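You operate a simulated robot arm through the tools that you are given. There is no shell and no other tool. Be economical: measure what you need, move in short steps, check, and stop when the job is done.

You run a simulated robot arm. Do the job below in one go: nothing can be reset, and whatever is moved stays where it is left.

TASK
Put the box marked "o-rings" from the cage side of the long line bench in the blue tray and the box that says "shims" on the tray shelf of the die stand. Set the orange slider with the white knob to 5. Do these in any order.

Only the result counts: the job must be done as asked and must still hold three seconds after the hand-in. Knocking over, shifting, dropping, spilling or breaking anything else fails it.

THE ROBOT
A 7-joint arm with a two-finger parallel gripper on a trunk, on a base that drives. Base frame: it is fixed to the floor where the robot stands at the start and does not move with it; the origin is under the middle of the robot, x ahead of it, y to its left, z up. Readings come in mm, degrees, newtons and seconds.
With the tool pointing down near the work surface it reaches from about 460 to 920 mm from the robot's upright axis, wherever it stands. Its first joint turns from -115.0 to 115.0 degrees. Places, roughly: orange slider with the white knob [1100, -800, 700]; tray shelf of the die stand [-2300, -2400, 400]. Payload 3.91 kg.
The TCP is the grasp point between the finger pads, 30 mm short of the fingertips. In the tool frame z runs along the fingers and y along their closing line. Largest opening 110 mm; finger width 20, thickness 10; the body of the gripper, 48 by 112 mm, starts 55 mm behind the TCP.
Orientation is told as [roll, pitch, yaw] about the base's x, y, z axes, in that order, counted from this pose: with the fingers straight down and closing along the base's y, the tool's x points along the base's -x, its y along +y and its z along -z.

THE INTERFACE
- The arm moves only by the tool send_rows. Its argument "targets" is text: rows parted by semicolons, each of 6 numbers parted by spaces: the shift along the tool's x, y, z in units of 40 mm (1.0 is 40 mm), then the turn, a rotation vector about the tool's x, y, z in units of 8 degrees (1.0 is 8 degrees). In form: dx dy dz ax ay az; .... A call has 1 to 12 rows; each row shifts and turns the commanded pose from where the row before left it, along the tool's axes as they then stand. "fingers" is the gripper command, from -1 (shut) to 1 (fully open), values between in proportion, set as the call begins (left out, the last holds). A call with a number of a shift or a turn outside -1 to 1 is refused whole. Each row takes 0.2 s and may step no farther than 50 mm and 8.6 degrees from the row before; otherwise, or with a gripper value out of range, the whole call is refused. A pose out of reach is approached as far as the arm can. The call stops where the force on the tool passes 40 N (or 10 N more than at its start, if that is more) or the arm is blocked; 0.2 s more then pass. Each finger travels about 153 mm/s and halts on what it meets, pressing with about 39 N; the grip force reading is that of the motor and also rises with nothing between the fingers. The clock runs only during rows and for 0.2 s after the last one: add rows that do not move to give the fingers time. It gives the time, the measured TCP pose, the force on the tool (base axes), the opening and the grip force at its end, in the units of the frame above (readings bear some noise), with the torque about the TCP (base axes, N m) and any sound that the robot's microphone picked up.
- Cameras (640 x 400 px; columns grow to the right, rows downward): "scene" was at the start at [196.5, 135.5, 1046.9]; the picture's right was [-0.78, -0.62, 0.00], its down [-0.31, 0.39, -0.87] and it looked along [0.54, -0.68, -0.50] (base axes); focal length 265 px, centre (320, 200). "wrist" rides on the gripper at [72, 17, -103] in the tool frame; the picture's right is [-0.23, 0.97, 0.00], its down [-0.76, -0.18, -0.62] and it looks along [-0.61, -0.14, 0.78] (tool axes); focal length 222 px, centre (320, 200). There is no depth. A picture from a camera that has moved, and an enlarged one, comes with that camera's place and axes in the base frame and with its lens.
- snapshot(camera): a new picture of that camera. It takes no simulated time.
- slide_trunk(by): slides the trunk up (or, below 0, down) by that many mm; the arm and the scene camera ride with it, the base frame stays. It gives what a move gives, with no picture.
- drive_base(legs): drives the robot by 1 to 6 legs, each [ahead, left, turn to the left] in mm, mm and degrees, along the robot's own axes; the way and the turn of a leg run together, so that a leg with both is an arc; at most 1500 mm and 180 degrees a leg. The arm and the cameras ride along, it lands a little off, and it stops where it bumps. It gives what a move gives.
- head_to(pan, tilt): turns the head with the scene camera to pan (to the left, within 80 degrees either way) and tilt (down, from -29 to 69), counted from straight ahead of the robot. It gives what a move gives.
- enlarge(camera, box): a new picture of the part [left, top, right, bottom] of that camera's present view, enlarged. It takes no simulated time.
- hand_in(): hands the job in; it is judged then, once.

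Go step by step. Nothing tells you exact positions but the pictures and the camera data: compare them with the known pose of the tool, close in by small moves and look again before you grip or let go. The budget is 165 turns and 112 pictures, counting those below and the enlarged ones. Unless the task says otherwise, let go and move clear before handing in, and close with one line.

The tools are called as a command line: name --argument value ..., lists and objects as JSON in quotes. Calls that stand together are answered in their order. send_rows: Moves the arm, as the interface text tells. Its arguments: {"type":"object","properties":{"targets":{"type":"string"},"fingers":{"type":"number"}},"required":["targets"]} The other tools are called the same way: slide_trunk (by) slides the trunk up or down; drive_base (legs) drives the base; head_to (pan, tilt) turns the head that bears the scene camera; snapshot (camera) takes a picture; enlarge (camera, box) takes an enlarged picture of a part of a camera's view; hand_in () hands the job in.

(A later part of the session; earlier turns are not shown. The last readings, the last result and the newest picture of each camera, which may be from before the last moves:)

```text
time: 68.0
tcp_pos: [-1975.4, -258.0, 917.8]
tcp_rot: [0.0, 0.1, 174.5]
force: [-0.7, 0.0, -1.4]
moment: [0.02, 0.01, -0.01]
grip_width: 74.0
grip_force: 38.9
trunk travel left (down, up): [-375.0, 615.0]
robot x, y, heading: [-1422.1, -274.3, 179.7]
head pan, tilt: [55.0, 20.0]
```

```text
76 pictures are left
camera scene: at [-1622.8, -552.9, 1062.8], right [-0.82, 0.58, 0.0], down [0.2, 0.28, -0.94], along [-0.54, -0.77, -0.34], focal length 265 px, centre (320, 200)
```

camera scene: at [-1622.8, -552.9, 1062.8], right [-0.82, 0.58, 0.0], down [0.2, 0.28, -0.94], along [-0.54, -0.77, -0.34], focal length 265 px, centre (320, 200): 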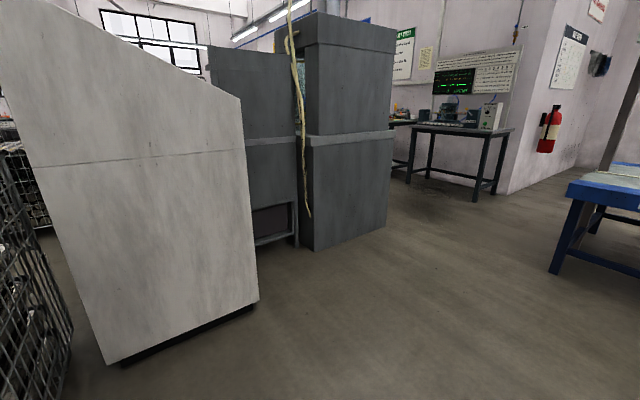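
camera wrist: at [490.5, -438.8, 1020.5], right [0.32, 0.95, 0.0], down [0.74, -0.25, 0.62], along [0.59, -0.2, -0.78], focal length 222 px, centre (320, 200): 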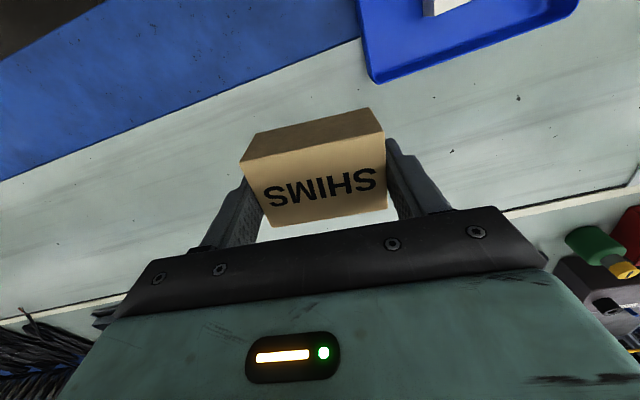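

The named die stand location projects right at the recessed grey piece between the white machine and the grey cabinet. I'll zoom and drive on to face that gap.

enlarge --camera "scene" --box '[200, 40, 400, 280]'

drive_base --legs '[[880, 0, 0]]'

head_to --pan 75 --tilt 20

snapshot --camera "scene"

```text
1.67 times, centred on (300, 160) of scene
camera zoom: at [-1622.8, -552.9, 1062.8], right [-0.82, 0.58, 0.0], down [0.2, 0.28, -0.94], along [-0.54, -0.77, -0.34], focal length 441 px, centre (353, 267)
```

zoom: 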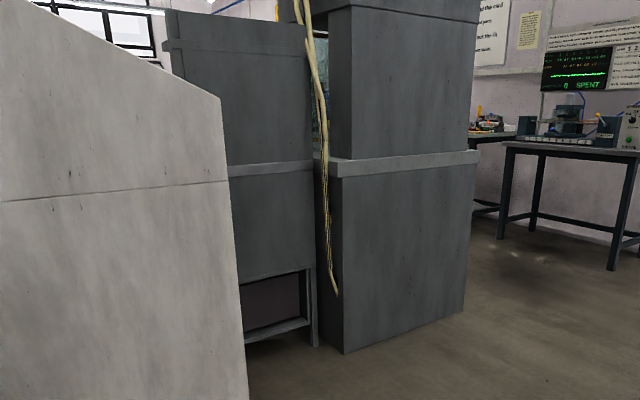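

```text
time: 72.7
tcp_pos: [-2861.2, -238.5, 917.1]
tcp_rot: [0.0, -0.1, 173.7]
force: [-0.5, -0.7, -1.1]
moment: [0.04, 0.0, 0.0]
grip_width: 74.6
grip_force: 39.7
trunk travel left (down, up): [-375.0, 615.0]
robot x, y, heading: [-2310.3, -261.9, 178.9]
head pan, tilt: [55.0, 20.0]
```

```text
time: 73.5
tcp_pos: [-2860.3, -239.9, 917.0]
tcp_rot: [0.1, 0.0, 173.7]
force: [0.2, -0.2, -0.9]
moment: [0.01, -0.01, 0.0]
grip_width: 74.3
grip_force: 39.4
trunk travel left (down, up): [-375.0, 615.0]
robot x, y, heading: [-2309.7, -262.5, 178.9]
head pan, tilt: [75.0, 20.0]
```

```text
74 pictures are left
camera scene: at [-2483.1, -553.1, 1062.8], right [-0.96, 0.28, 0.0], down [0.1, 0.33, -0.94], along [-0.26, -0.9, -0.34], focal length 265 px, centre (320, 200)
```

scene: 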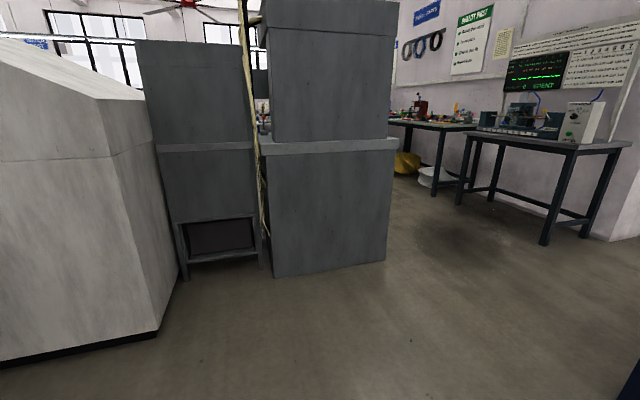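

enlarge --camera "scene" --box '[130, 180, 290, 290]'

enlarge --camera "scene" --box '[120, 20, 420, 200]'

```text
3.64 times, centred on (210, 235) of scene
camera zoom: at [-2483.1, -553.1, 1062.8], right [-0.96, 0.28, 0.0], down [0.1, 0.33, -0.94], along [-0.26, -0.9, -0.34], focal length 963 px, centre (720, 73)
```

zoom: 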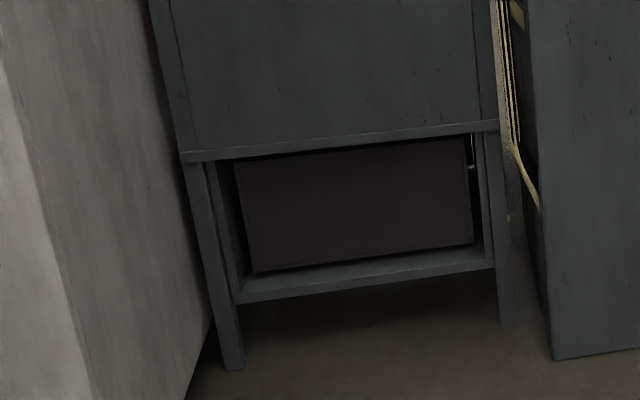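

```text
2.13 times, centred on (270, 110) of scene
camera zoom: at [-2483.1, -553.1, 1062.8], right [-0.96, 0.28, 0.0], down [0.1, 0.33, -0.94], along [-0.26, -0.9, -0.34], focal length 565 px, centre (427, 392)
```

zoom: 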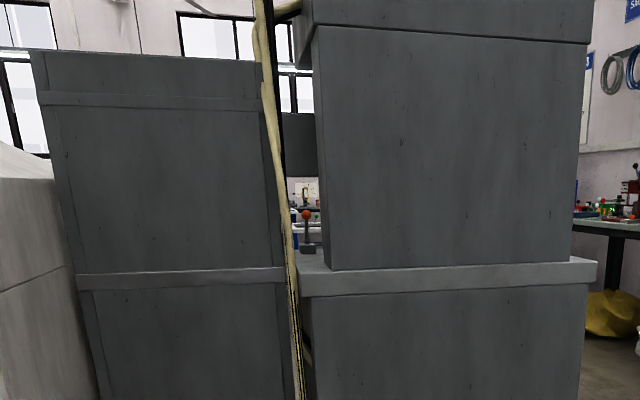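

The stand's back faces this way; its shelf must open on the far (-y) side. I'll look ahead and check the way round past the grey cabinet.

head_to --pan 20 --tilt 25

snapshot --camera "scene"

```text
time: 74.8
tcp_pos: [-2860.7, -238.0, 917.3]
tcp_rot: [0.0, 0.1, 173.6]
force: [0.1, 0.5, 0.0]
moment: [0.0, 0.02, 0.0]
grip_width: 74.4
grip_force: 38.4
trunk travel left (down, up): [-375.0, 615.0]
robot x, y, heading: [-2313.0, -263.8, 179.0]
head pan, tilt: [20.0, 25.0]
```

```text
71 pictures are left
camera scene: at [-2544.3, -493.5, 1054.8], right [-0.32, 0.95, 0.0], down [0.4, 0.14, -0.91], along [-0.86, -0.29, -0.42], focal length 265 px, centre (320, 200)
```

scene: 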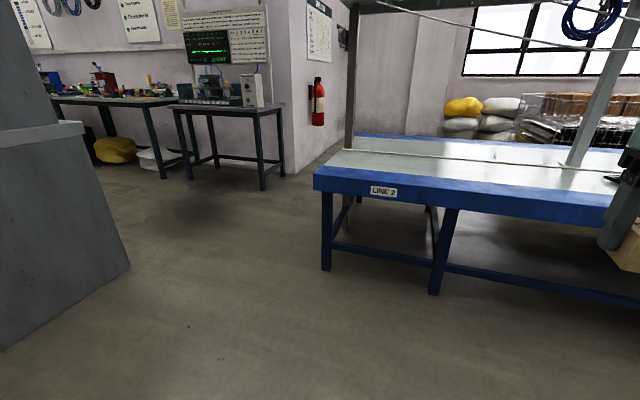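

The gap between the grey cabinet (corner at (-3418,-2036)) and the wall tables (x≈-4740) is about 1.3 m wide. I'll drive there and turn to face -y.

drive_base --legs '[[700, 1050, 1], [1040, 150, 0], [0, 0, 90]]'

head_to --pan 10 --tilt 25

snapshot --camera "scene"

```text
time: 89.9
tcp_pos: [-4032.6, -2030.0, 917.3]
tcp_rot: [-0.1, 0.0, -93.9]
force: [-0.1, 0.7, -1.1]
moment: [0.02, 0.01, 0.01]
grip_width: 74.4
grip_force: 38.7
trunk travel left (down, up): [-375.0, 615.0]
robot x, y, heading: [-4031.7, -1477.7, -88.8]
head pan, tilt: [20.0, 25.0]
```

```text
time: 90.6
tcp_pos: [-4033.7, -2031.5, 915.7]
tcp_rot: [-0.1, 0.1, -94.0]
force: [-1.1, 1.1, -1.0]
moment: [-0.02, 0.0, 0.01]
grip_width: 74.4
grip_force: 39.2
trunk travel left (down, up): [-375.0, 615.0]
robot x, y, heading: [-4031.3, -1479.9, -88.9]
head pan, tilt: [10.0, 25.0]
```

```text
70 pictures are left
camera scene: at [-3807.4, -1704.7, 1054.8], right [-0.98, -0.2, 0.0], down [-0.08, 0.41, -0.91], along [0.18, -0.89, -0.42], focal length 265 px, centre (320, 200)
```

scene: 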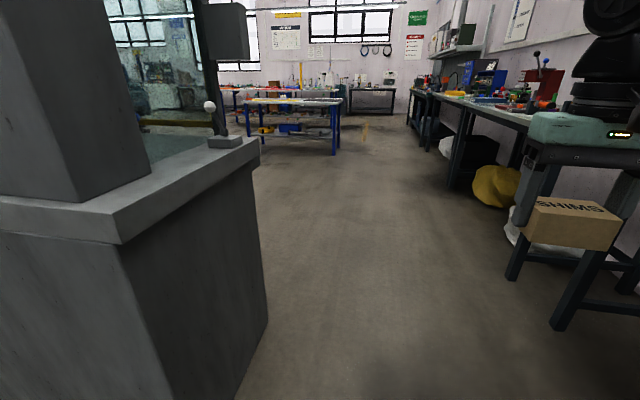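

The passage is clear. I'll drive on past the cabinet and look left (+x).

drive_base --legs '[[1000, 0, -1], [850, 0, 0]]'

head_to --pan 75 --tilt 25

snapshot --camera "scene"

```text
time: 99.8
tcp_pos: [-4047.9, -3867.4, 916.8]
tcp_rot: [0.0, -0.1, -95.9]
force: [0.9, 0.2, -0.9]
moment: [0.02, 0.03, 0.02]
grip_width: 74.3
grip_force: 38.9
trunk travel left (down, up): [-375.0, 615.0]
robot x, y, heading: [-4027.5, -3316.4, -90.5]
head pan, tilt: [10.0, 25.0]
```

```text
time: 101.2
tcp_pos: [-4047.9, -3868.4, 915.8]
tcp_rot: [0.0, 0.1, -95.9]
force: [-0.5, 0.0, -1.5]
moment: [0.03, -0.02, -0.05]
grip_width: 74.4
grip_force: 39.8
trunk travel left (down, up): [-375.0, 615.0]
robot x, y, heading: [-4024.4, -3313.8, -90.6]
head pan, tilt: [75.0, 25.0]
```

```text
69 pictures are left
camera scene: at [-3736.9, -3484.6, 1054.8], right [-0.27, -0.96, 0.0], down [-0.41, 0.12, -0.91], along [0.87, -0.25, -0.42], focal length 265 px, centre (320, 200)
```

scene: 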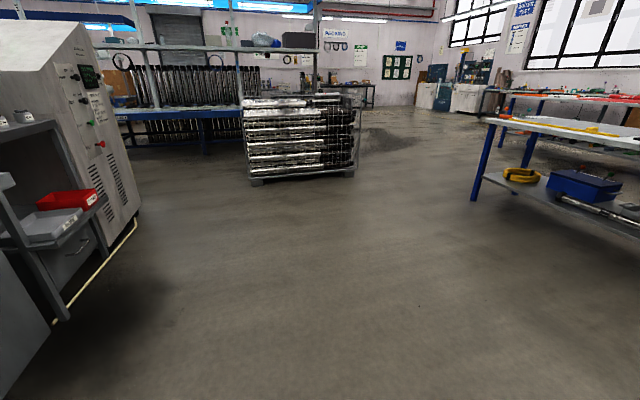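

The die stand with a tray shelf (red and grey trays) is visible on the left. I'll slide over in front of it and turn to face it.

drive_base --legs '[[0, 1500, 0.5], [0, 180, 0], [0, 0, 90], [0, 0, 90]]'

head_to --pan -10 --tilt 35

snapshot --camera "scene"

```text
time: 117.2
tcp_pos: [-2438.7, -2761.1, 917.3]
tcp_rot: [0.0, 0.0, 89.0]
force: [1.4, 0.6, -2.0]
moment: [-0.04, -0.01, -0.02]
grip_width: 74.7
grip_force: 39.0
trunk travel left (down, up): [-375.0, 615.0]
robot x, y, heading: [-2412.6, -3312.4, 93.9]
head pan, tilt: [75.0, 25.0]
```

```text
time: 118.8
tcp_pos: [-2438.9, -2761.1, 917.5]
tcp_rot: [0.0, 0.0, 88.8]
force: [-0.4, 1.0, -1.3]
moment: [-0.01, -0.02, 0.0]
grip_width: 74.1
grip_force: 38.2
trunk travel left (down, up): [-375.0, 615.0]
robot x, y, heading: [-2409.6, -3313.8, 93.9]
head pan, tilt: [-10.0, 35.0]
```

```text
68 pictures are left
camera scene: at [-2620.2, -3097.0, 1039.0], right [0.99, -0.1, 0.0], down [-0.06, -0.57, -0.82], along [0.08, 0.81, -0.57], focal length 265 px, centre (320, 200)
```

scene: 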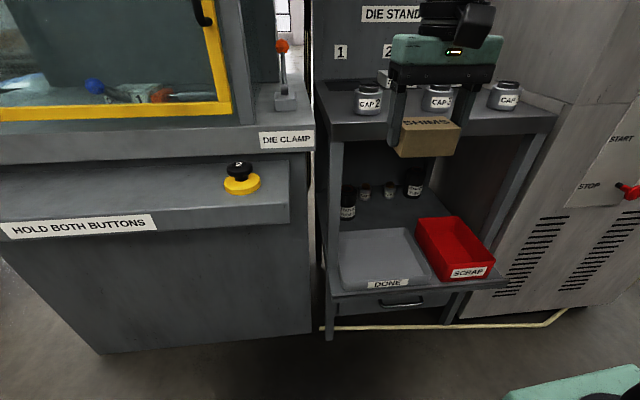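

The tray shelf holds a grey DONE tray, a red SCRAP tray and some jars. I'll zoom in to find bare shelf space.

enlarge --camera "scene" --box '[310, 160, 520, 340]'

snapshot --camera "wrist"

```text
2.22 times, centred on (415, 250) of scene
camera zoom: at [-2620.2, -3097.0, 1039.0], right [0.99, -0.1, 0.0], down [-0.06, -0.57, -0.82], along [0.08, 0.81, -0.57], focal length 588 px, centre (109, 89)
```

zoom: 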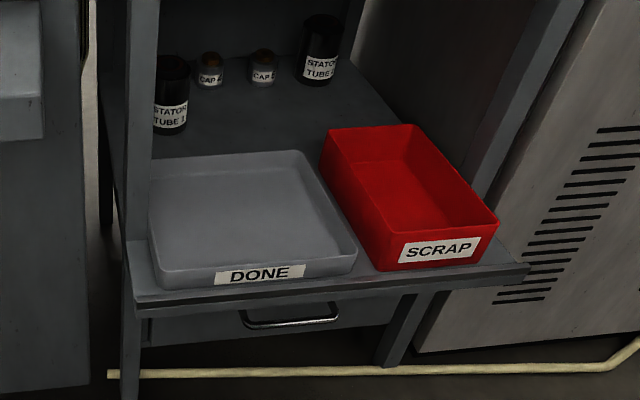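

```text
66 pictures are left
camera wrist: at [-2457.9, -2834.3, 1019.9], right [-0.97, 0.25, 0.0], down [0.19, 0.76, 0.62], along [0.15, 0.6, -0.78], focal length 222 px, centre (320, 200)
```

wrist: 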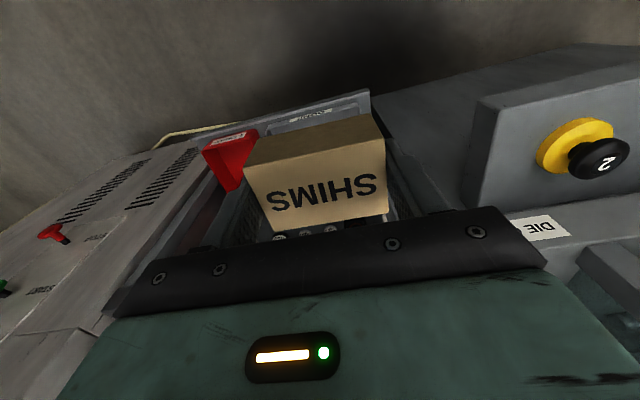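

The shelf is at about z=400 but is partly under the stand's upper deck, so I need its geometry more exactly. I'll lower the trunk and look from a lower height.

slide_trunk --by -230

snapshot --camera "scene"

snapshot --camera "wrist"

```text
time: 121.2
tcp_pos: [-2439.8, -2761.7, 687.1]
tcp_rot: [0.0, 0.0, 88.9]
force: [-0.8, -0.2, -1.4]
moment: [0.01, 0.02, -0.01]
grip_width: 74.5
grip_force: 39.0
trunk travel left (down, up): [-145.0, 845.0]
robot x, y, heading: [-2415.7, -3311.8, 94.3]
head pan, tilt: [-10.0, 35.0]
```

```text
65 pictures are left
camera scene: at [-2620.2, -3097.0, 809.0], right [0.99, -0.1, 0.0], down [-0.06, -0.57, -0.82], along [0.08, 0.81, -0.57], focal length 265 px, centre (320, 200)
```

scene: 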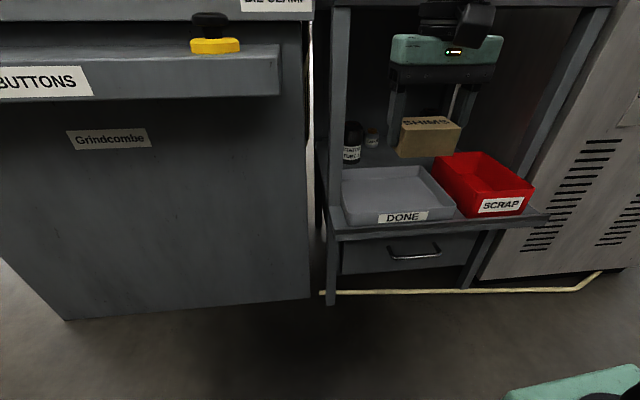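

```text
64 pictures are left
camera wrist: at [-2457.9, -2834.4, 789.9], right [-0.97, 0.25, 0.0], down [0.19, 0.76, 0.62], along [0.15, 0.6, -0.78], focal length 222 px, centre (320, 200)
```

wrist: 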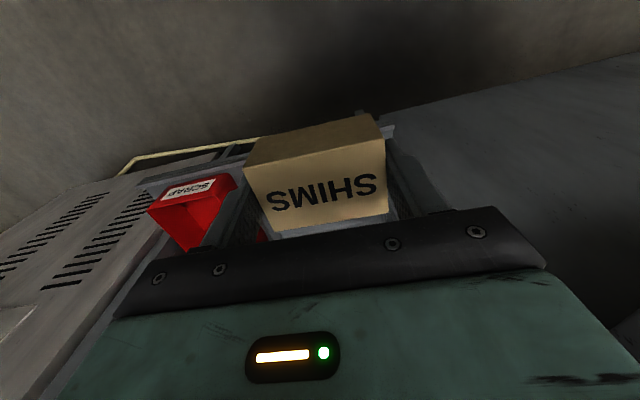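

The deck's front edge is at y≈-2574 with underside z≈819; the shelf (z≈400) front is at y≈-2655, and bare shelf lies behind the trays around (-2310,-2380). I'll tilt the tool forward 40° so it can go in under the deck.

send_rows --targets "0 0 0 0 -1 0;0 0 0 0 -1 0;0 0 0 0 -1 0;0 0 0 0 -1 0;0 0 0 0 -1 0"

snapshot --camera "scene"

snapshot --camera "wrist"

```text
time: 122.4
tcp_pos: [-2437.2, -2753.2, 675.2]
tcp_rot: [-0.2, -38.7, 88.8]
force: [-0.2, -1.0, -1.1]
moment: [-0.01, 0.02, 0.02]
grip_width: 74.6
grip_force: 39.5
out of reach, approached as far as the arm can: row 5
trunk travel left (down, up): [-145.0, 845.0]
robot x, y, heading: [-2409.4, -3313.0, 94.2]
head pan, tilt: [-10.0, 35.0]
```

```text
63 pictures are left
camera scene: at [-2620.2, -3097.0, 809.0], right [0.99, -0.1, 0.0], down [-0.06, -0.57, -0.82], along [0.08, 0.81, -0.57], focal length 265 px, centre (320, 200)
```

scene: 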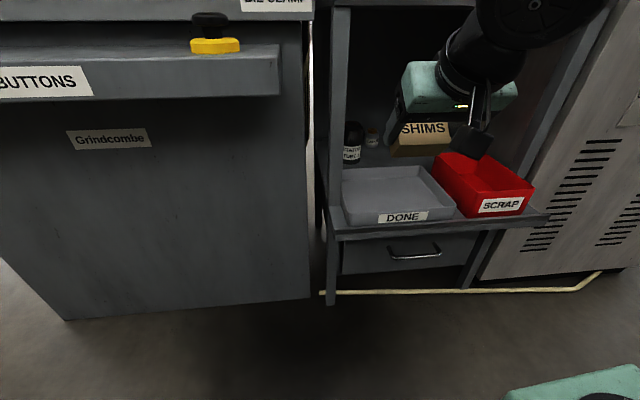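

```text
62 pictures are left
camera wrist: at [-2457.3, -2874.1, 710.1], right [-0.97, 0.2, 0.14], down [0.18, 0.2, 0.96], along [0.16, 0.96, -0.23], focal length 222 px, centre (320, 200)
```

wrist: 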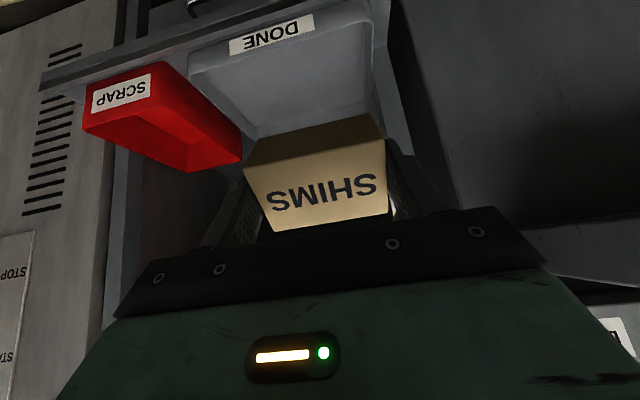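

drive_base --legs '[[130, -110, 0]]'

head_to --pan -20 --tilt 35

snapshot --camera "scene"

enlarge --camera "wrist" --box '[0, 0, 400, 250]'

```text
time: 123.9
tcp_pos: [-2334.7, -2613.5, 675.1]
tcp_rot: [-0.3, -38.8, 88.8]
force: [0.1, 0.0, -1.1]
moment: [0.01, 0.0, 0.02]
grip_width: 74.3
grip_force: 38.5
trunk travel left (down, up): [-145.0, 845.0]
robot x, y, heading: [-2309.3, -3173.6, 94.0]
head pan, tilt: [-10.0, 35.0]
```

```text
time: 124.6
tcp_pos: [-2335.3, -2612.6, 675.3]
tcp_rot: [-0.4, -38.8, 88.9]
force: [0.5, 0.2, -0.8]
moment: [-0.03, 0.01, -0.01]
grip_width: 74.3
grip_force: 38.8
trunk travel left (down, up): [-145.0, 845.0]
robot x, y, heading: [-2311.2, -3173.6, 93.9]
head pan, tilt: [-20.0, 35.0]
```

```text
61 pictures are left
camera scene: at [-2503.4, -2961.0, 809.0], right [0.96, -0.27, 0.0], down [-0.16, -0.55, -0.82], along [0.22, 0.79, -0.57], focal length 265 px, centre (320, 200)
```

scene: 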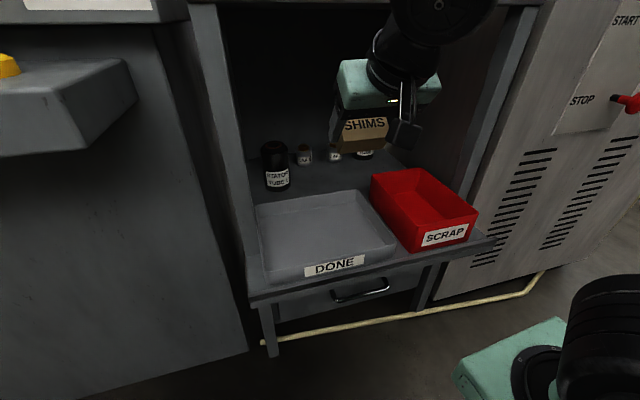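

```text
1.60 times, centred on (200, 125) of wrist
camera zoom: at [-2355.4, -2735.0, 710.3], right [-0.97, 0.2, 0.14], down [0.18, 0.2, 0.96], along [0.16, 0.96, -0.23], focal length 355 px, centre (512, 320)
```

zoom: 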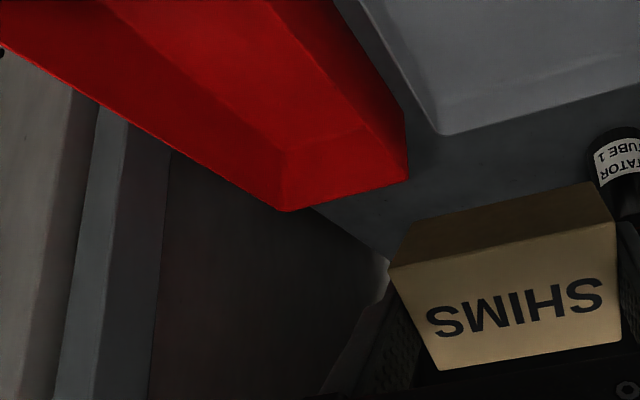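

Bare shelf behind the DONE tray (rim y≈-2430, z≈430) and right of the jar (x<-2415) is free at x≈-2330, y≈-2400…-2350. I'll lower in front, then look.

send_rows --targets "0.486 0 0.604 0 0 0;0.486 0 0.604 0 0 0;0.486 0 0.604 0 0 0;0.486 0 0.604 0 0 0;0.486 0 0.604 0 0 0;-0.64 -0.02 0.62 0 0 0;-0.64 -0.02 0.62 0 0 0"

snapshot --camera "scene"

snapshot --camera "wrist"

```text
time: 126.2
tcp_pos: [-2338.8, -2531.4, 522.6]
tcp_rot: [-0.3, -38.7, 88.9]
force: [0.2, 0.8, -0.7]
moment: [-0.03, 0.03, 0.0]
grip_width: 74.7
grip_force: 39.0
out of reach, approached as far as the arm can: row 5
trunk travel left (down, up): [-145.0, 845.0]
robot x, y, heading: [-2311.4, -3173.6, 94.3]
head pan, tilt: [-20.0, 35.0]
```

```text
59 pictures are left
camera scene: at [-2503.4, -2961.0, 809.0], right [0.96, -0.27, 0.0], down [-0.16, -0.55, -0.82], along [0.22, 0.79, -0.57], focal length 265 px, centre (320, 200)
```

scene: 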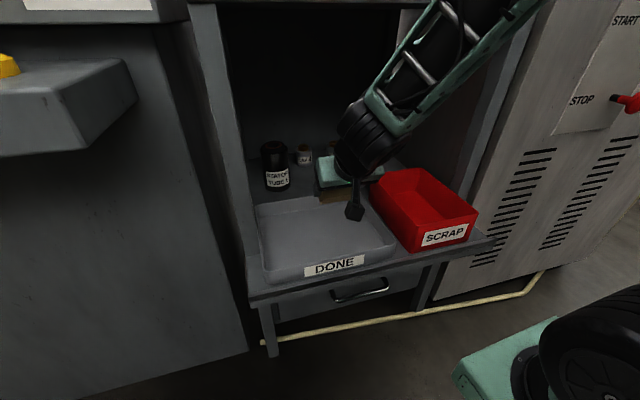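

```text
58 pictures are left
camera wrist: at [-2360.0, -2652.6, 556.8], right [-0.97, 0.2, 0.14], down [0.18, 0.2, 0.96], along [0.16, 0.96, -0.23], focal length 222 px, centre (320, 200)
```

wrist: 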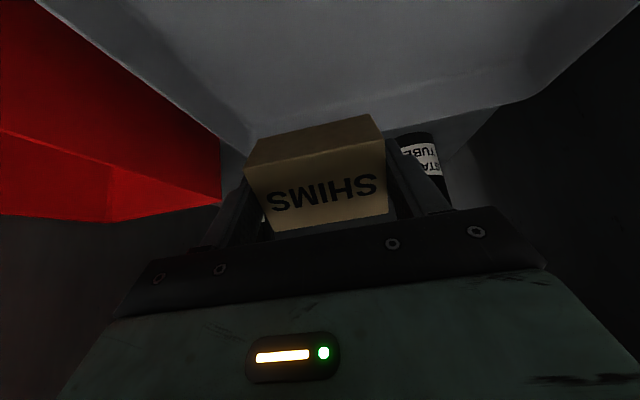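

The forearm would come near the deck edge at this steep angle, so I'll lower the trunk fully while keeping the hand height, to flatten the forearm.

send_rows --targets "-0.56 0 -0.7 0 0 0;-0.56 0 -0.7 0 0 0"

slide_trunk --by -72

send_rows --targets "-0.56 0 -0.7 0 0 0;-0.56 0 -0.7 0 0 0"

slide_trunk --by -72

snapshot --camera "scene"

```text
time: 126.8
tcp_pos: [-2340.1, -2531.4, 592.3]
tcp_rot: [-0.3, -38.7, 88.9]
force: [-0.1, 0.3, -1.7]
moment: [0.01, 0.0, 0.02]
grip_width: 74.3
grip_force: 39.0
trunk travel left (down, up): [-145.0, 845.0]
robot x, y, heading: [-2307.9, -3175.3, 94.1]
head pan, tilt: [-20.0, 35.0]
```

```text
time: 127.9
tcp_pos: [-2340.4, -2531.6, 519.9]
tcp_rot: [-0.3, -38.7, 88.9]
force: [-0.5, 0.0, -1.8]
moment: [-0.02, 0.03, -0.01]
grip_width: 74.5
grip_force: 39.0
trunk travel left (down, up): [-73.0, 917.0]
robot x, y, heading: [-2307.1, -3174.1, 94.0]
head pan, tilt: [-20.0, 35.0]
```

```text
time: 128.5
tcp_pos: [-2342.0, -2532.7, 590.9]
tcp_rot: [-0.3, -38.6, 89.1]
force: [0.3, -0.2, -1.0]
moment: [0.01, 0.0, 0.04]
grip_width: 74.4
grip_force: 38.7
trunk travel left (down, up): [-73.0, 917.0]
robot x, y, heading: [-2312.8, -3175.9, 94.3]
head pan, tilt: [-20.0, 35.0]
```

```text
time: 129.6
tcp_pos: [-2340.3, -2532.6, 518.1]
tcp_rot: [-0.3, -38.6, 88.9]
force: [0.6, -0.4, -1.1]
moment: [0.01, -0.02, 0.03]
grip_width: 74.4
grip_force: 38.3
trunk travel left (down, up): [-1.0, 989.0]
robot x, y, heading: [-2313.0, -3172.6, 93.9]
head pan, tilt: [-20.0, 35.0]
```

```text
57 pictures are left
camera scene: at [-2503.4, -2961.0, 665.0], right [0.96, -0.27, 0.0], down [-0.16, -0.55, -0.82], along [0.22, 0.79, -0.57], focal length 265 px, centre (320, 200)
```

scene: 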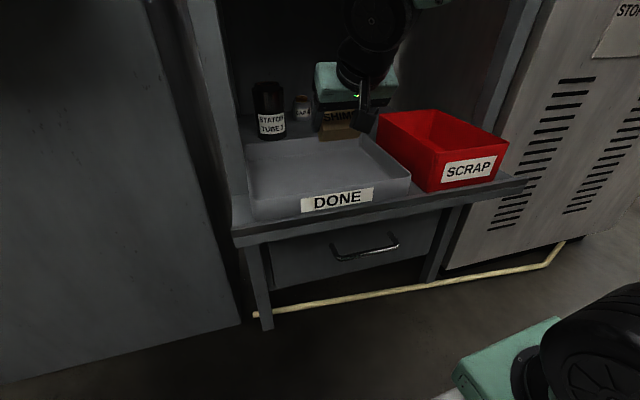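

head_to --pan -20 --tilt 5

snapshot --camera "scene"

```text
time: 130.6
tcp_pos: [-2340.9, -2532.6, 519.0]
tcp_rot: [-0.3, -38.7, 88.8]
force: [-0.4, 0.2, -1.3]
moment: [0.02, 0.03, -0.01]
grip_width: 74.8
grip_force: 38.7
trunk travel left (down, up): [-1.0, 989.0]
robot x, y, heading: [-2311.4, -3175.7, 94.0]
head pan, tilt: [-20.0, 5.0]
```

```text
56 pictures are left
camera scene: at [-2502.4, -2957.3, 713.1], right [0.96, -0.27, 0.0], down [-0.02, -0.08, -1.0], along [0.27, 0.96, -0.09], focal length 265 px, centre (320, 200)
```

scene: 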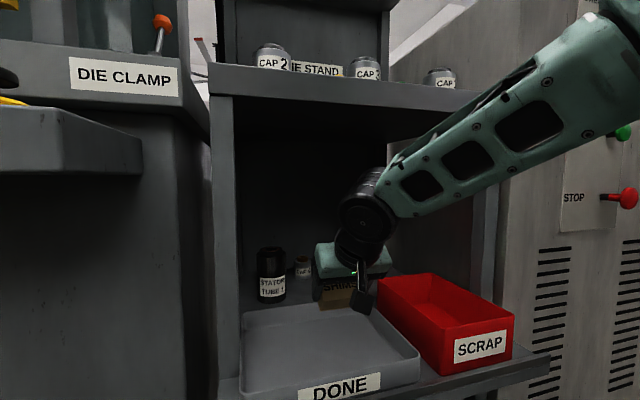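

The forearm is now well below the deck edge. I'll advance over the tray's back rim at z≈505.

send_rows --targets "-0.575 -0.05 0.58 0 0 0;-0.575 -0.05 0.58 0 0 0;-0.575 -0.05 0.58 0 0 0;-0.575 -0.05 0.58 0 0 0"

snapshot --camera "scene"

snapshot --camera "wrist"

```text
time: 131.6
tcp_pos: [-2332.1, -2403.8, 502.0]
tcp_rot: [-0.4, -38.8, 88.9]
force: [0.7, 0.6, -0.5]
moment: [-0.03, 0.03, -0.03]
grip_width: 74.4
grip_force: 38.8
trunk travel left (down, up): [-1.0, 989.0]
robot x, y, heading: [-2310.0, -3177.9, 94.1]
head pan, tilt: [-20.0, 5.0]
```

```text
55 pictures are left
camera scene: at [-2502.4, -2957.4, 713.2], right [0.96, -0.27, 0.0], down [-0.02, -0.08, -1.0], along [0.27, 0.96, -0.09], focal length 265 px, centre (320, 200)
```

scene: 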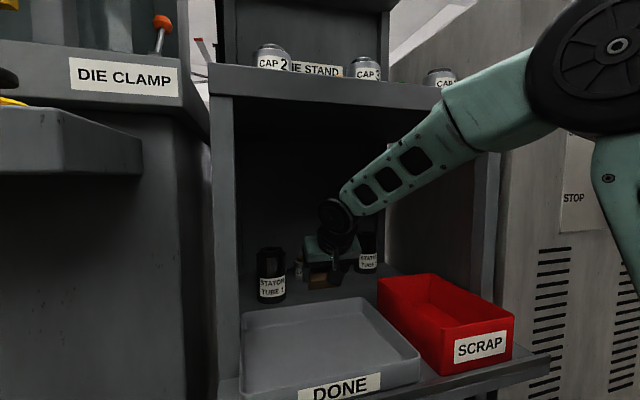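

```text
54 pictures are left
camera wrist: at [-2351.9, -2525.5, 536.8], right [-0.97, 0.2, 0.14], down [0.18, 0.2, 0.96], along [0.16, 0.96, -0.23], focal length 222 px, centre (320, 200)
```

wrist: 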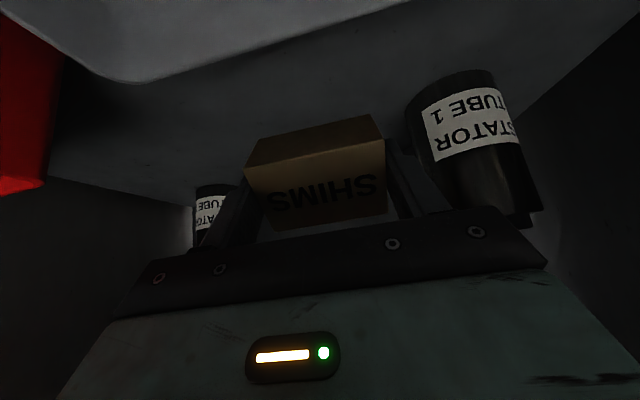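

Clear on both sides. I'll lower toward the shelf until the box's near edge touches.

send_rows --targets "0.24 0 0.3 0 0 0;0.24 0 0.3 0 0 0;0.16 0 0.2 0 0 0"

send_rows --targets "0.05 0 0.06 0 0 0;0.05 0 0.06 0 0 0"

snapshot --camera "scene"

```text
time: 132.4
tcp_pos: [-2331.3, -2403.2, 464.2]
tcp_rot: [-0.3, -38.9, 89.0]
force: [1.8, -2.5, 13.4]
moment: [-0.1, 0.47, 0.11]
grip_width: 74.2
grip_force: 38.9
trunk travel left (down, up): [-1.0, 989.0]
robot x, y, heading: [-2311.5, -3176.9, 94.4]
head pan, tilt: [-20.0, 5.0]
```

```text
time: 133.0
tcp_pos: [-2331.5, -2402.3, 462.7]
tcp_rot: [-0.1, -39.3, 89.0]
force: [0.2, -2.8, 12.4]
moment: [-0.06, -0.07, -0.01]
grip_width: 74.7
grip_force: 38.9
trunk travel left (down, up): [-1.0, 989.0]
robot x, y, heading: [-2310.6, -3172.7, 93.8]
head pan, tilt: [-20.0, 5.0]
stopped in row 2: the force on the tool passed its limit (the readings are from after the stop); the commanded pose is now the measured one
```

```text
53 pictures are left
camera scene: at [-2502.3, -2957.8, 713.0], right [0.96, -0.27, 0.0], down [-0.02, -0.08, -1.0], along [0.27, 0.96, -0.09], focal length 265 px, centre (320, 200)
```

scene: 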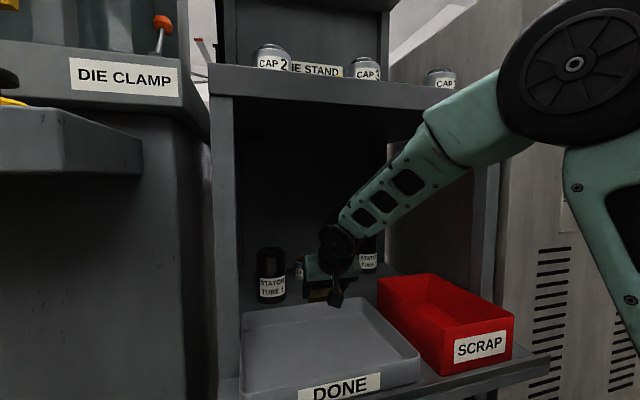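

Contact is directly below the TCP. I'll check what the box touches.

enlarge --camera "scene" --box '[230, 220, 430, 345]'

enlarge --camera "wrist" --box '[160, 0, 560, 250]'

```text
3.20 times, centred on (330, 282) of scene
camera zoom: at [-2502.3, -2957.8, 713.0], right [0.96, -0.27, 0.0], down [-0.02, -0.08, -1.0], along [0.27, 0.96, -0.09], focal length 848 px, centre (288, -64)
```

zoom: 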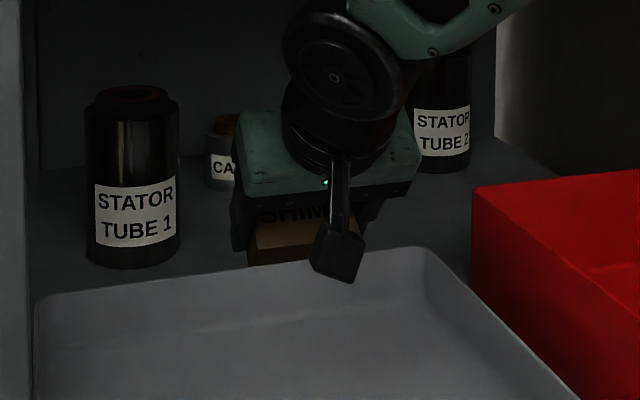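

```text
1.60 times, centred on (360, 125) of wrist
camera zoom: at [-2351.1, -2524.4, 496.9], right [-0.97, 0.19, 0.14], down [0.18, 0.19, 0.97], along [0.16, 0.96, -0.22], focal length 355 px, centre (256, 320)
```

zoom: 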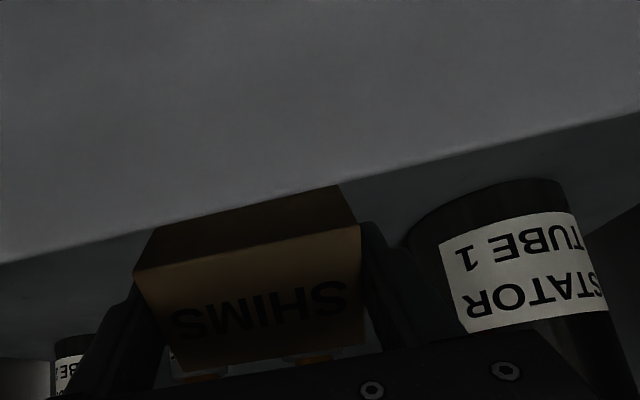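

The box's near edge rests on the bare shelf (z≈417) ~38 mm behind the DONE tray rim. I'll reduce the tilt to about 23° before setting it down so it settles gently.

send_rows --targets "-0.07 0 -0.09 0 0 0;-0.18 0 0.12 0 1 0;-0.18 0 0.08 0 1 0"

snapshot --camera "scene"

enlarge --camera "wrist" --box '[160, 0, 560, 250]'

```text
time: 133.8
tcp_pos: [-2329.6, -2385.6, 468.7]
tcp_rot: [0.0, -23.0, 88.9]
force: [0.2, 0.2, -1.3]
moment: [-0.03, 0.05, 0.02]
grip_width: 74.6
grip_force: 39.1
trunk travel left (down, up): [-1.0, 989.0]
robot x, y, heading: [-2310.2, -3175.0, 94.2]
head pan, tilt: [-20.0, 5.0]
```

```text
50 pictures are left
camera scene: at [-2502.4, -2957.5, 713.1], right [0.96, -0.27, 0.0], down [-0.02, -0.08, -1.0], along [0.27, 0.96, -0.09], focal length 265 px, centre (320, 200)
```

scene: 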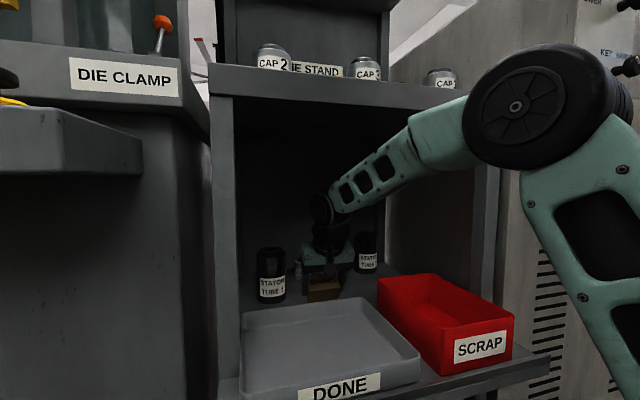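

```text
1.60 times, centred on (360, 125) of wrist
camera zoom: at [-2349.8, -2493.8, 533.7], right [-0.97, 0.23, 0.09], down [0.19, 0.45, 0.87], along [0.16, 0.86, -0.48], focal length 355 px, centre (256, 320)
```

zoom: 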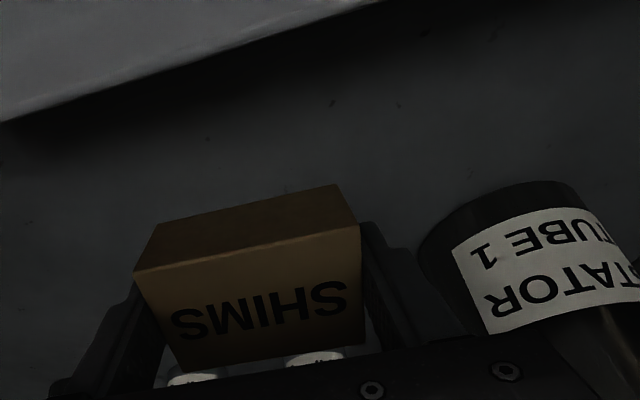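

send_rows --targets "0 0 0 0 1 0;0.02 0 0.09 0 0 0;0.02 0 0.07 0 0 0"

send_rows --targets "0.01 0 0.04 0 0 0;0 0 0 0 0 0"

```text
time: 134.6
tcp_pos: [-2330.5, -2386.1, 462.4]
tcp_rot: [-0.1, -15.2, 88.9]
force: [0.8, -2.2, 4.0]
moment: [-0.17, 0.14, 0.08]
grip_width: 74.4
grip_force: 38.8
trunk travel left (down, up): [-1.0, 989.0]
robot x, y, heading: [-2312.8, -3174.4, 94.1]
head pan, tilt: [-20.0, 5.0]
```

```text
time: 135.2
tcp_pos: [-2330.2, -2386.8, 462.0]
tcp_rot: [-0.2, -15.4, 88.9]
force: [2.4, -3.6, 16.8]
moment: [-0.35, 0.23, 0.02]
grip_width: 74.4
grip_force: 39.2
trunk travel left (down, up): [-1.0, 989.0]
robot x, y, heading: [-2311.6, -3173.9, 94.3]
head pan, tilt: [-20.0, 5.0]
```

Touching with the near edge; I'll release and look.

send_rows --targets "0 0 0 0 0 0;0 0 0 0 0 0" --fingers 0.68

snapshot --camera "wrist"

snapshot --camera "scene"

```text
time: 135.8
tcp_pos: [-2330.1, -2386.0, 459.9]
tcp_rot: [-0.1, -15.1, 88.9]
force: [-0.1, -0.6, 0.1]
moment: [0.02, 0.01, 0.01]
grip_width: 92.5
grip_force: 0.1
trunk travel left (down, up): [-1.0, 989.0]
robot x, y, heading: [-2312.1, -3172.7, 94.0]
head pan, tilt: [-20.0, 5.0]
```

```text
48 pictures are left
camera wrist: at [-2350.2, -2483.3, 540.2], right [-0.97, 0.24, 0.06], down [0.19, 0.57, 0.8], along [0.16, 0.79, -0.6], focal length 222 px, centre (320, 200)
```

wrist: 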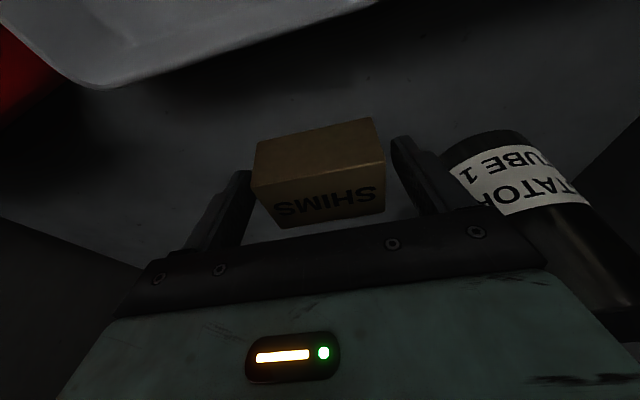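

```text
47 pictures are left
camera scene: at [-2502.4, -2957.5, 713.1], right [0.96, -0.27, 0.0], down [-0.02, -0.08, -1.0], along [0.27, 0.96, -0.09], focal length 265 px, centre (320, 200)
```

scene: 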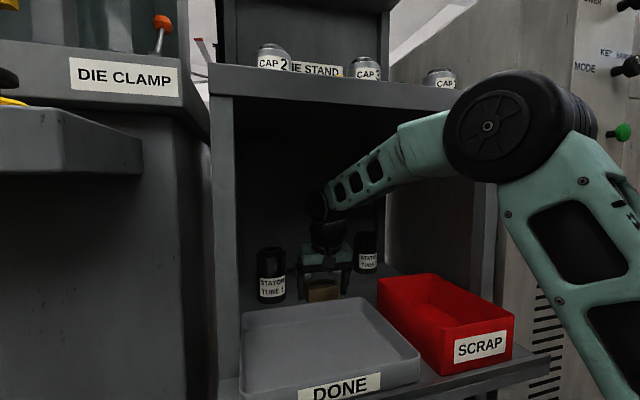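

SHIMS sits flat on the shelf. I'll lift off, re-tilt and back out.

send_rows --targets "0 0 -0.6 0 0 0;0 0 -0.6 0 0 0;0 0 0 0 -1 0;0 0 0 0 -1 0;0 0 0 0 -1 0;0.71 0 -0.575 0 0 0;0.71 0 -0.575 0 0 0;0.71 0 -0.575 0 0 0;0.71 0 -0.575 0 0 0"

snapshot --camera "scene"

```text
time: 137.8
tcp_pos: [-2335.1, -2545.6, 503.1]
tcp_rot: [0.0, -39.2, 88.9]
force: [0.1, 0.8, -0.4]
moment: [0.0, 0.01, -0.02]
grip_width: 92.4
grip_force: 0.1
trunk travel left (down, up): [-1.0, 989.0]
robot x, y, heading: [-2312.9, -3175.0, 94.1]
head pan, tilt: [-20.0, 5.0]
```

```text
46 pictures are left
camera scene: at [-2502.4, -2957.5, 713.2], right [0.96, -0.27, 0.0], down [-0.02, -0.08, -1.0], along [0.27, 0.96, -0.09], focal length 265 px, centre (320, 200)
```

scene: 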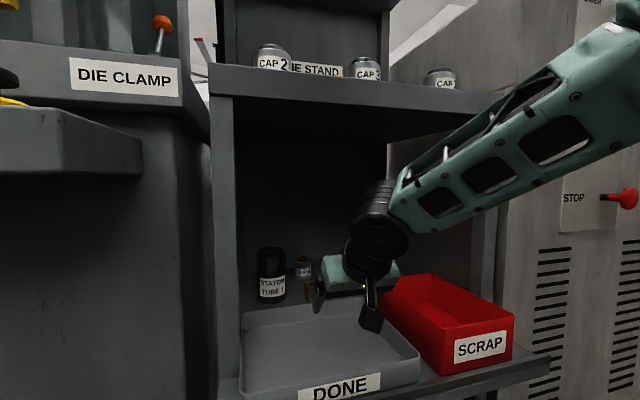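

SHIMS stays in place on the shelf. I'll back the base away, raise the trunk, and survey the route to the far side of Line 1.

drive_base --legs '[[-450, 0, 0], [0, 0, -90]]'

slide_trunk --by 900

send_rows --targets "0 0 0 0 1 0;0 0 0 0 1 0;0 0 0 0 1 0;0 0 0 0 1 0;0 0 0 0 1 0"

head_to --pan 5 --tilt 20

snapshot --camera "scene"

```text
time: 144.3
tcp_pos: [-1649.1, -3596.5, 503.4]
tcp_rot: [0.1, -39.2, -1.3]
force: [0.0, -0.4, -0.6]
moment: [0.0, 0.02, 0.03]
grip_width: 92.4
grip_force: 0.0
trunk travel left (down, up): [-1.0, 989.0]
robot x, y, heading: [-2274.8, -3618.3, 3.9]
head pan, tilt: [-20.0, 5.0]
```

```text
refused: 900 is not a number from -400 to 400
```

```text
time: 145.5
tcp_pos: [-1649.6, -3598.1, 503.5]
tcp_rot: [-0.2, 0.9, -1.4]
force: [0.0, -0.1, 0.3]
moment: [0.02, -0.02, 0.0]
grip_width: 92.0
grip_force: 0.1
trunk travel left (down, up): [-1.0, 989.0]
robot x, y, heading: [-2279.1, -3620.7, 3.5]
head pan, tilt: [-20.0, 5.0]
```

```text
time: 146.4
tcp_pos: [-1649.2, -3597.5, 503.6]
tcp_rot: [-0.1, 0.8, -1.3]
force: [0.2, 0.5, -1.3]
moment: [0.0, -0.03, 0.0]
grip_width: 92.5
grip_force: 0.1
trunk travel left (down, up): [-1.0, 989.0]
robot x, y, heading: [-2276.7, -3616.0, 3.6]
head pan, tilt: [5.0, 20.0]
```

```text
45 pictures are left
camera scene: at [-2060.3, -3388.0, 688.9], right [0.15, -0.99, 0.0], down [-0.34, -0.05, -0.94], along [0.93, 0.14, -0.34], focal length 265 px, centre (320, 200)
```

scene: 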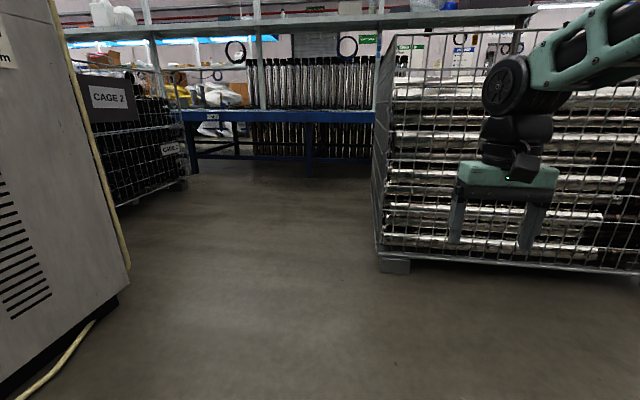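

slide_trunk --by 400

slide_trunk --by 400

head_to --pan -10 --tilt 22

snapshot --camera "scene"

head_to --pan -55 --tilt 22

snapshot --camera "scene"

```text
time: 150.2
tcp_pos: [-1648.7, -3598.0, 904.5]
tcp_rot: [-0.1, 0.9, -1.4]
force: [0.8, -0.4, -0.8]
moment: [0.03, 0.0, 0.01]
grip_width: 92.6
grip_force: 0.1
trunk travel left (down, up): [-401.0, 589.0]
robot x, y, heading: [-2276.0, -3618.8, 3.7]
head pan, tilt: [5.0, 20.0]
```

```text
time: 154.1
tcp_pos: [-1650.4, -3598.6, 1304.4]
tcp_rot: [-0.1, 0.8, -1.4]
force: [-0.4, -0.2, -0.1]
moment: [0.0, 0.0, 0.01]
grip_width: 92.1
grip_force: 0.0
trunk travel left (down, up): [-801.0, 189.0]
robot x, y, heading: [-2275.3, -3620.6, 3.8]
head pan, tilt: [5.0, 20.0]
```

```text
time: 154.8
tcp_pos: [-1649.9, -3597.4, 1304.0]
tcp_rot: [-0.1, 0.7, -1.5]
force: [-0.7, 0.9, -0.2]
moment: [-0.03, -0.01, 0.0]
grip_width: 92.6
grip_force: 0.0
trunk travel left (down, up): [-801.0, 189.0]
robot x, y, heading: [-2278.5, -3617.1, 4.1]
head pan, tilt: [-10.0, 22.0]
```

```text
44 pictures are left
camera scene: at [-2060.0, -3412.2, 1485.6], right [-0.11, -0.99, 0.0], down [-0.37, 0.04, -0.93], along [0.92, -0.1, -0.37], focal length 265 px, centre (320, 200)
```

scene: 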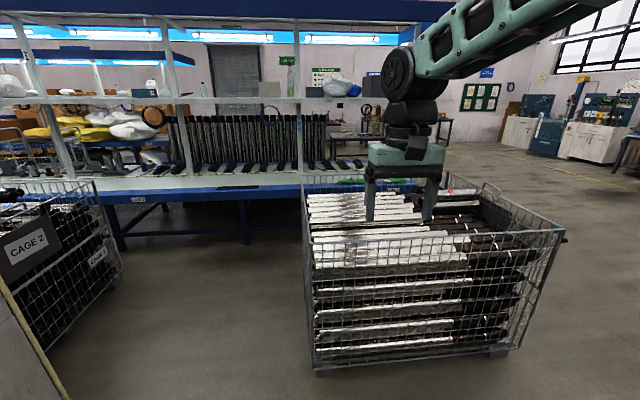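

```text
time: 155.9
tcp_pos: [-1649.4, -3597.7, 1304.9]
tcp_rot: [-0.1, 0.8, -1.4]
force: [0.8, 0.4, -0.5]
moment: [0.0, 0.0, 0.03]
grip_width: 92.3
grip_force: 0.1
trunk travel left (down, up): [-801.0, 189.0]
robot x, y, heading: [-2279.7, -3618.9, 3.9]
head pan, tilt: [-55.0, 22.0]
```

```text
43 pictures are left
camera scene: at [-2094.0, -3474.5, 1485.6], right [-0.78, -0.63, 0.0], down [-0.24, 0.29, -0.93], along [0.58, -0.72, -0.37], focal length 265 px, centre (320, 200)
```

scene: 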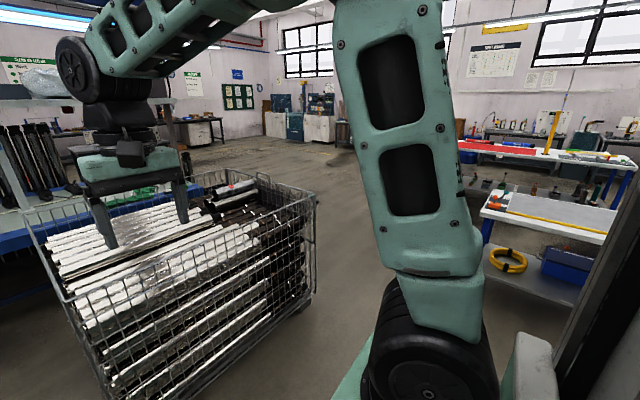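

There's a lane around the pallet cage (x≈-1010, y -3494…-4580) on its -y side, leading past Line 1's end. I'll drive that way.

drive_base --legs '[[0, 0, -3.9], [200, -700, 0], [330, -790, 0], [1400, 0, 0]]'

head_to --pan 25 --tilt 22

snapshot --camera "scene"

```text
time: 170.9
tcp_pos: [254.5, -5152.9, 1302.9]
tcp_rot: [-0.2, 0.9, -6.0]
force: [-0.6, 0.0, -0.3]
moment: [-0.01, 0.02, 0.0]
grip_width: 92.3
grip_force: 0.0
trunk travel left (down, up): [-801.0, 189.0]
robot x, y, heading: [-373.3, -5121.8, -0.8]
head pan, tilt: [-55.0, 22.0]
```

```text
time: 172.5
tcp_pos: [254.2, -5152.8, 1303.6]
tcp_rot: [-0.1, 0.8, -6.1]
force: [-1.0, 0.4, -0.8]
moment: [0.02, 0.0, 0.0]
grip_width: 92.7
grip_force: 0.1
trunk travel left (down, up): [-801.0, 189.0]
robot x, y, heading: [-377.9, -5122.5, -0.8]
head pan, tilt: [25.0, 22.0]
```

```text
42 pictures are left
camera scene: at [-146.3, -4879.2, 1485.6], right [0.41, -0.91, 0.0], down [-0.34, -0.15, -0.93], along [0.85, 0.38, -0.37], focal length 265 px, centre (320, 200)
```

scene: 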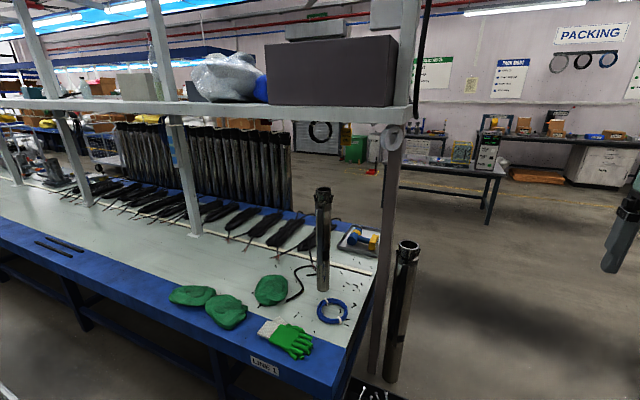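

Line 1 ends at y≈-4685 (far edge x≈1440); a pipe and crate stand just past its end. I'll check the right side before passing at y≈-5350.

head_to --pan -25 --tilt 25

snapshot --camera "scene"

```text
time: 173.7
tcp_pos: [255.4, -5151.6, 1303.8]
tcp_rot: [-0.1, 0.8, -6.1]
force: [-0.9, -0.3, -0.2]
moment: [0.02, 0.02, -0.01]
grip_width: 92.5
grip_force: 0.1
trunk travel left (down, up): [-801.0, 189.0]
robot x, y, heading: [-373.0, -5120.1, -1.3]
head pan, tilt: [-25.0, 25.0]
```

```text
41 pictures are left
camera scene: at [-148.1, -4957.3, 1480.8], right [-0.44, -0.9, 0.0], down [-0.38, 0.18, -0.91], along [0.82, -0.39, -0.42], focal length 265 px, centre (320, 200)
```

scene: 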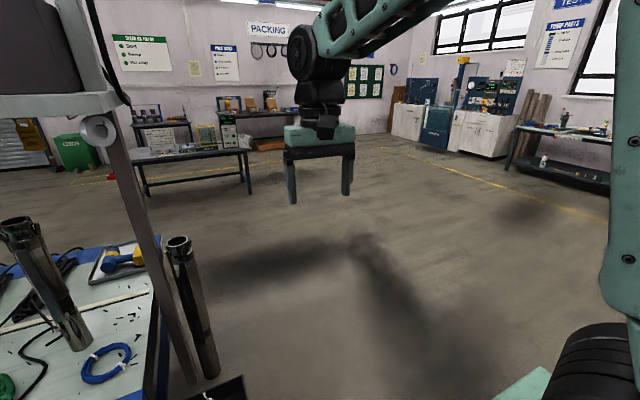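

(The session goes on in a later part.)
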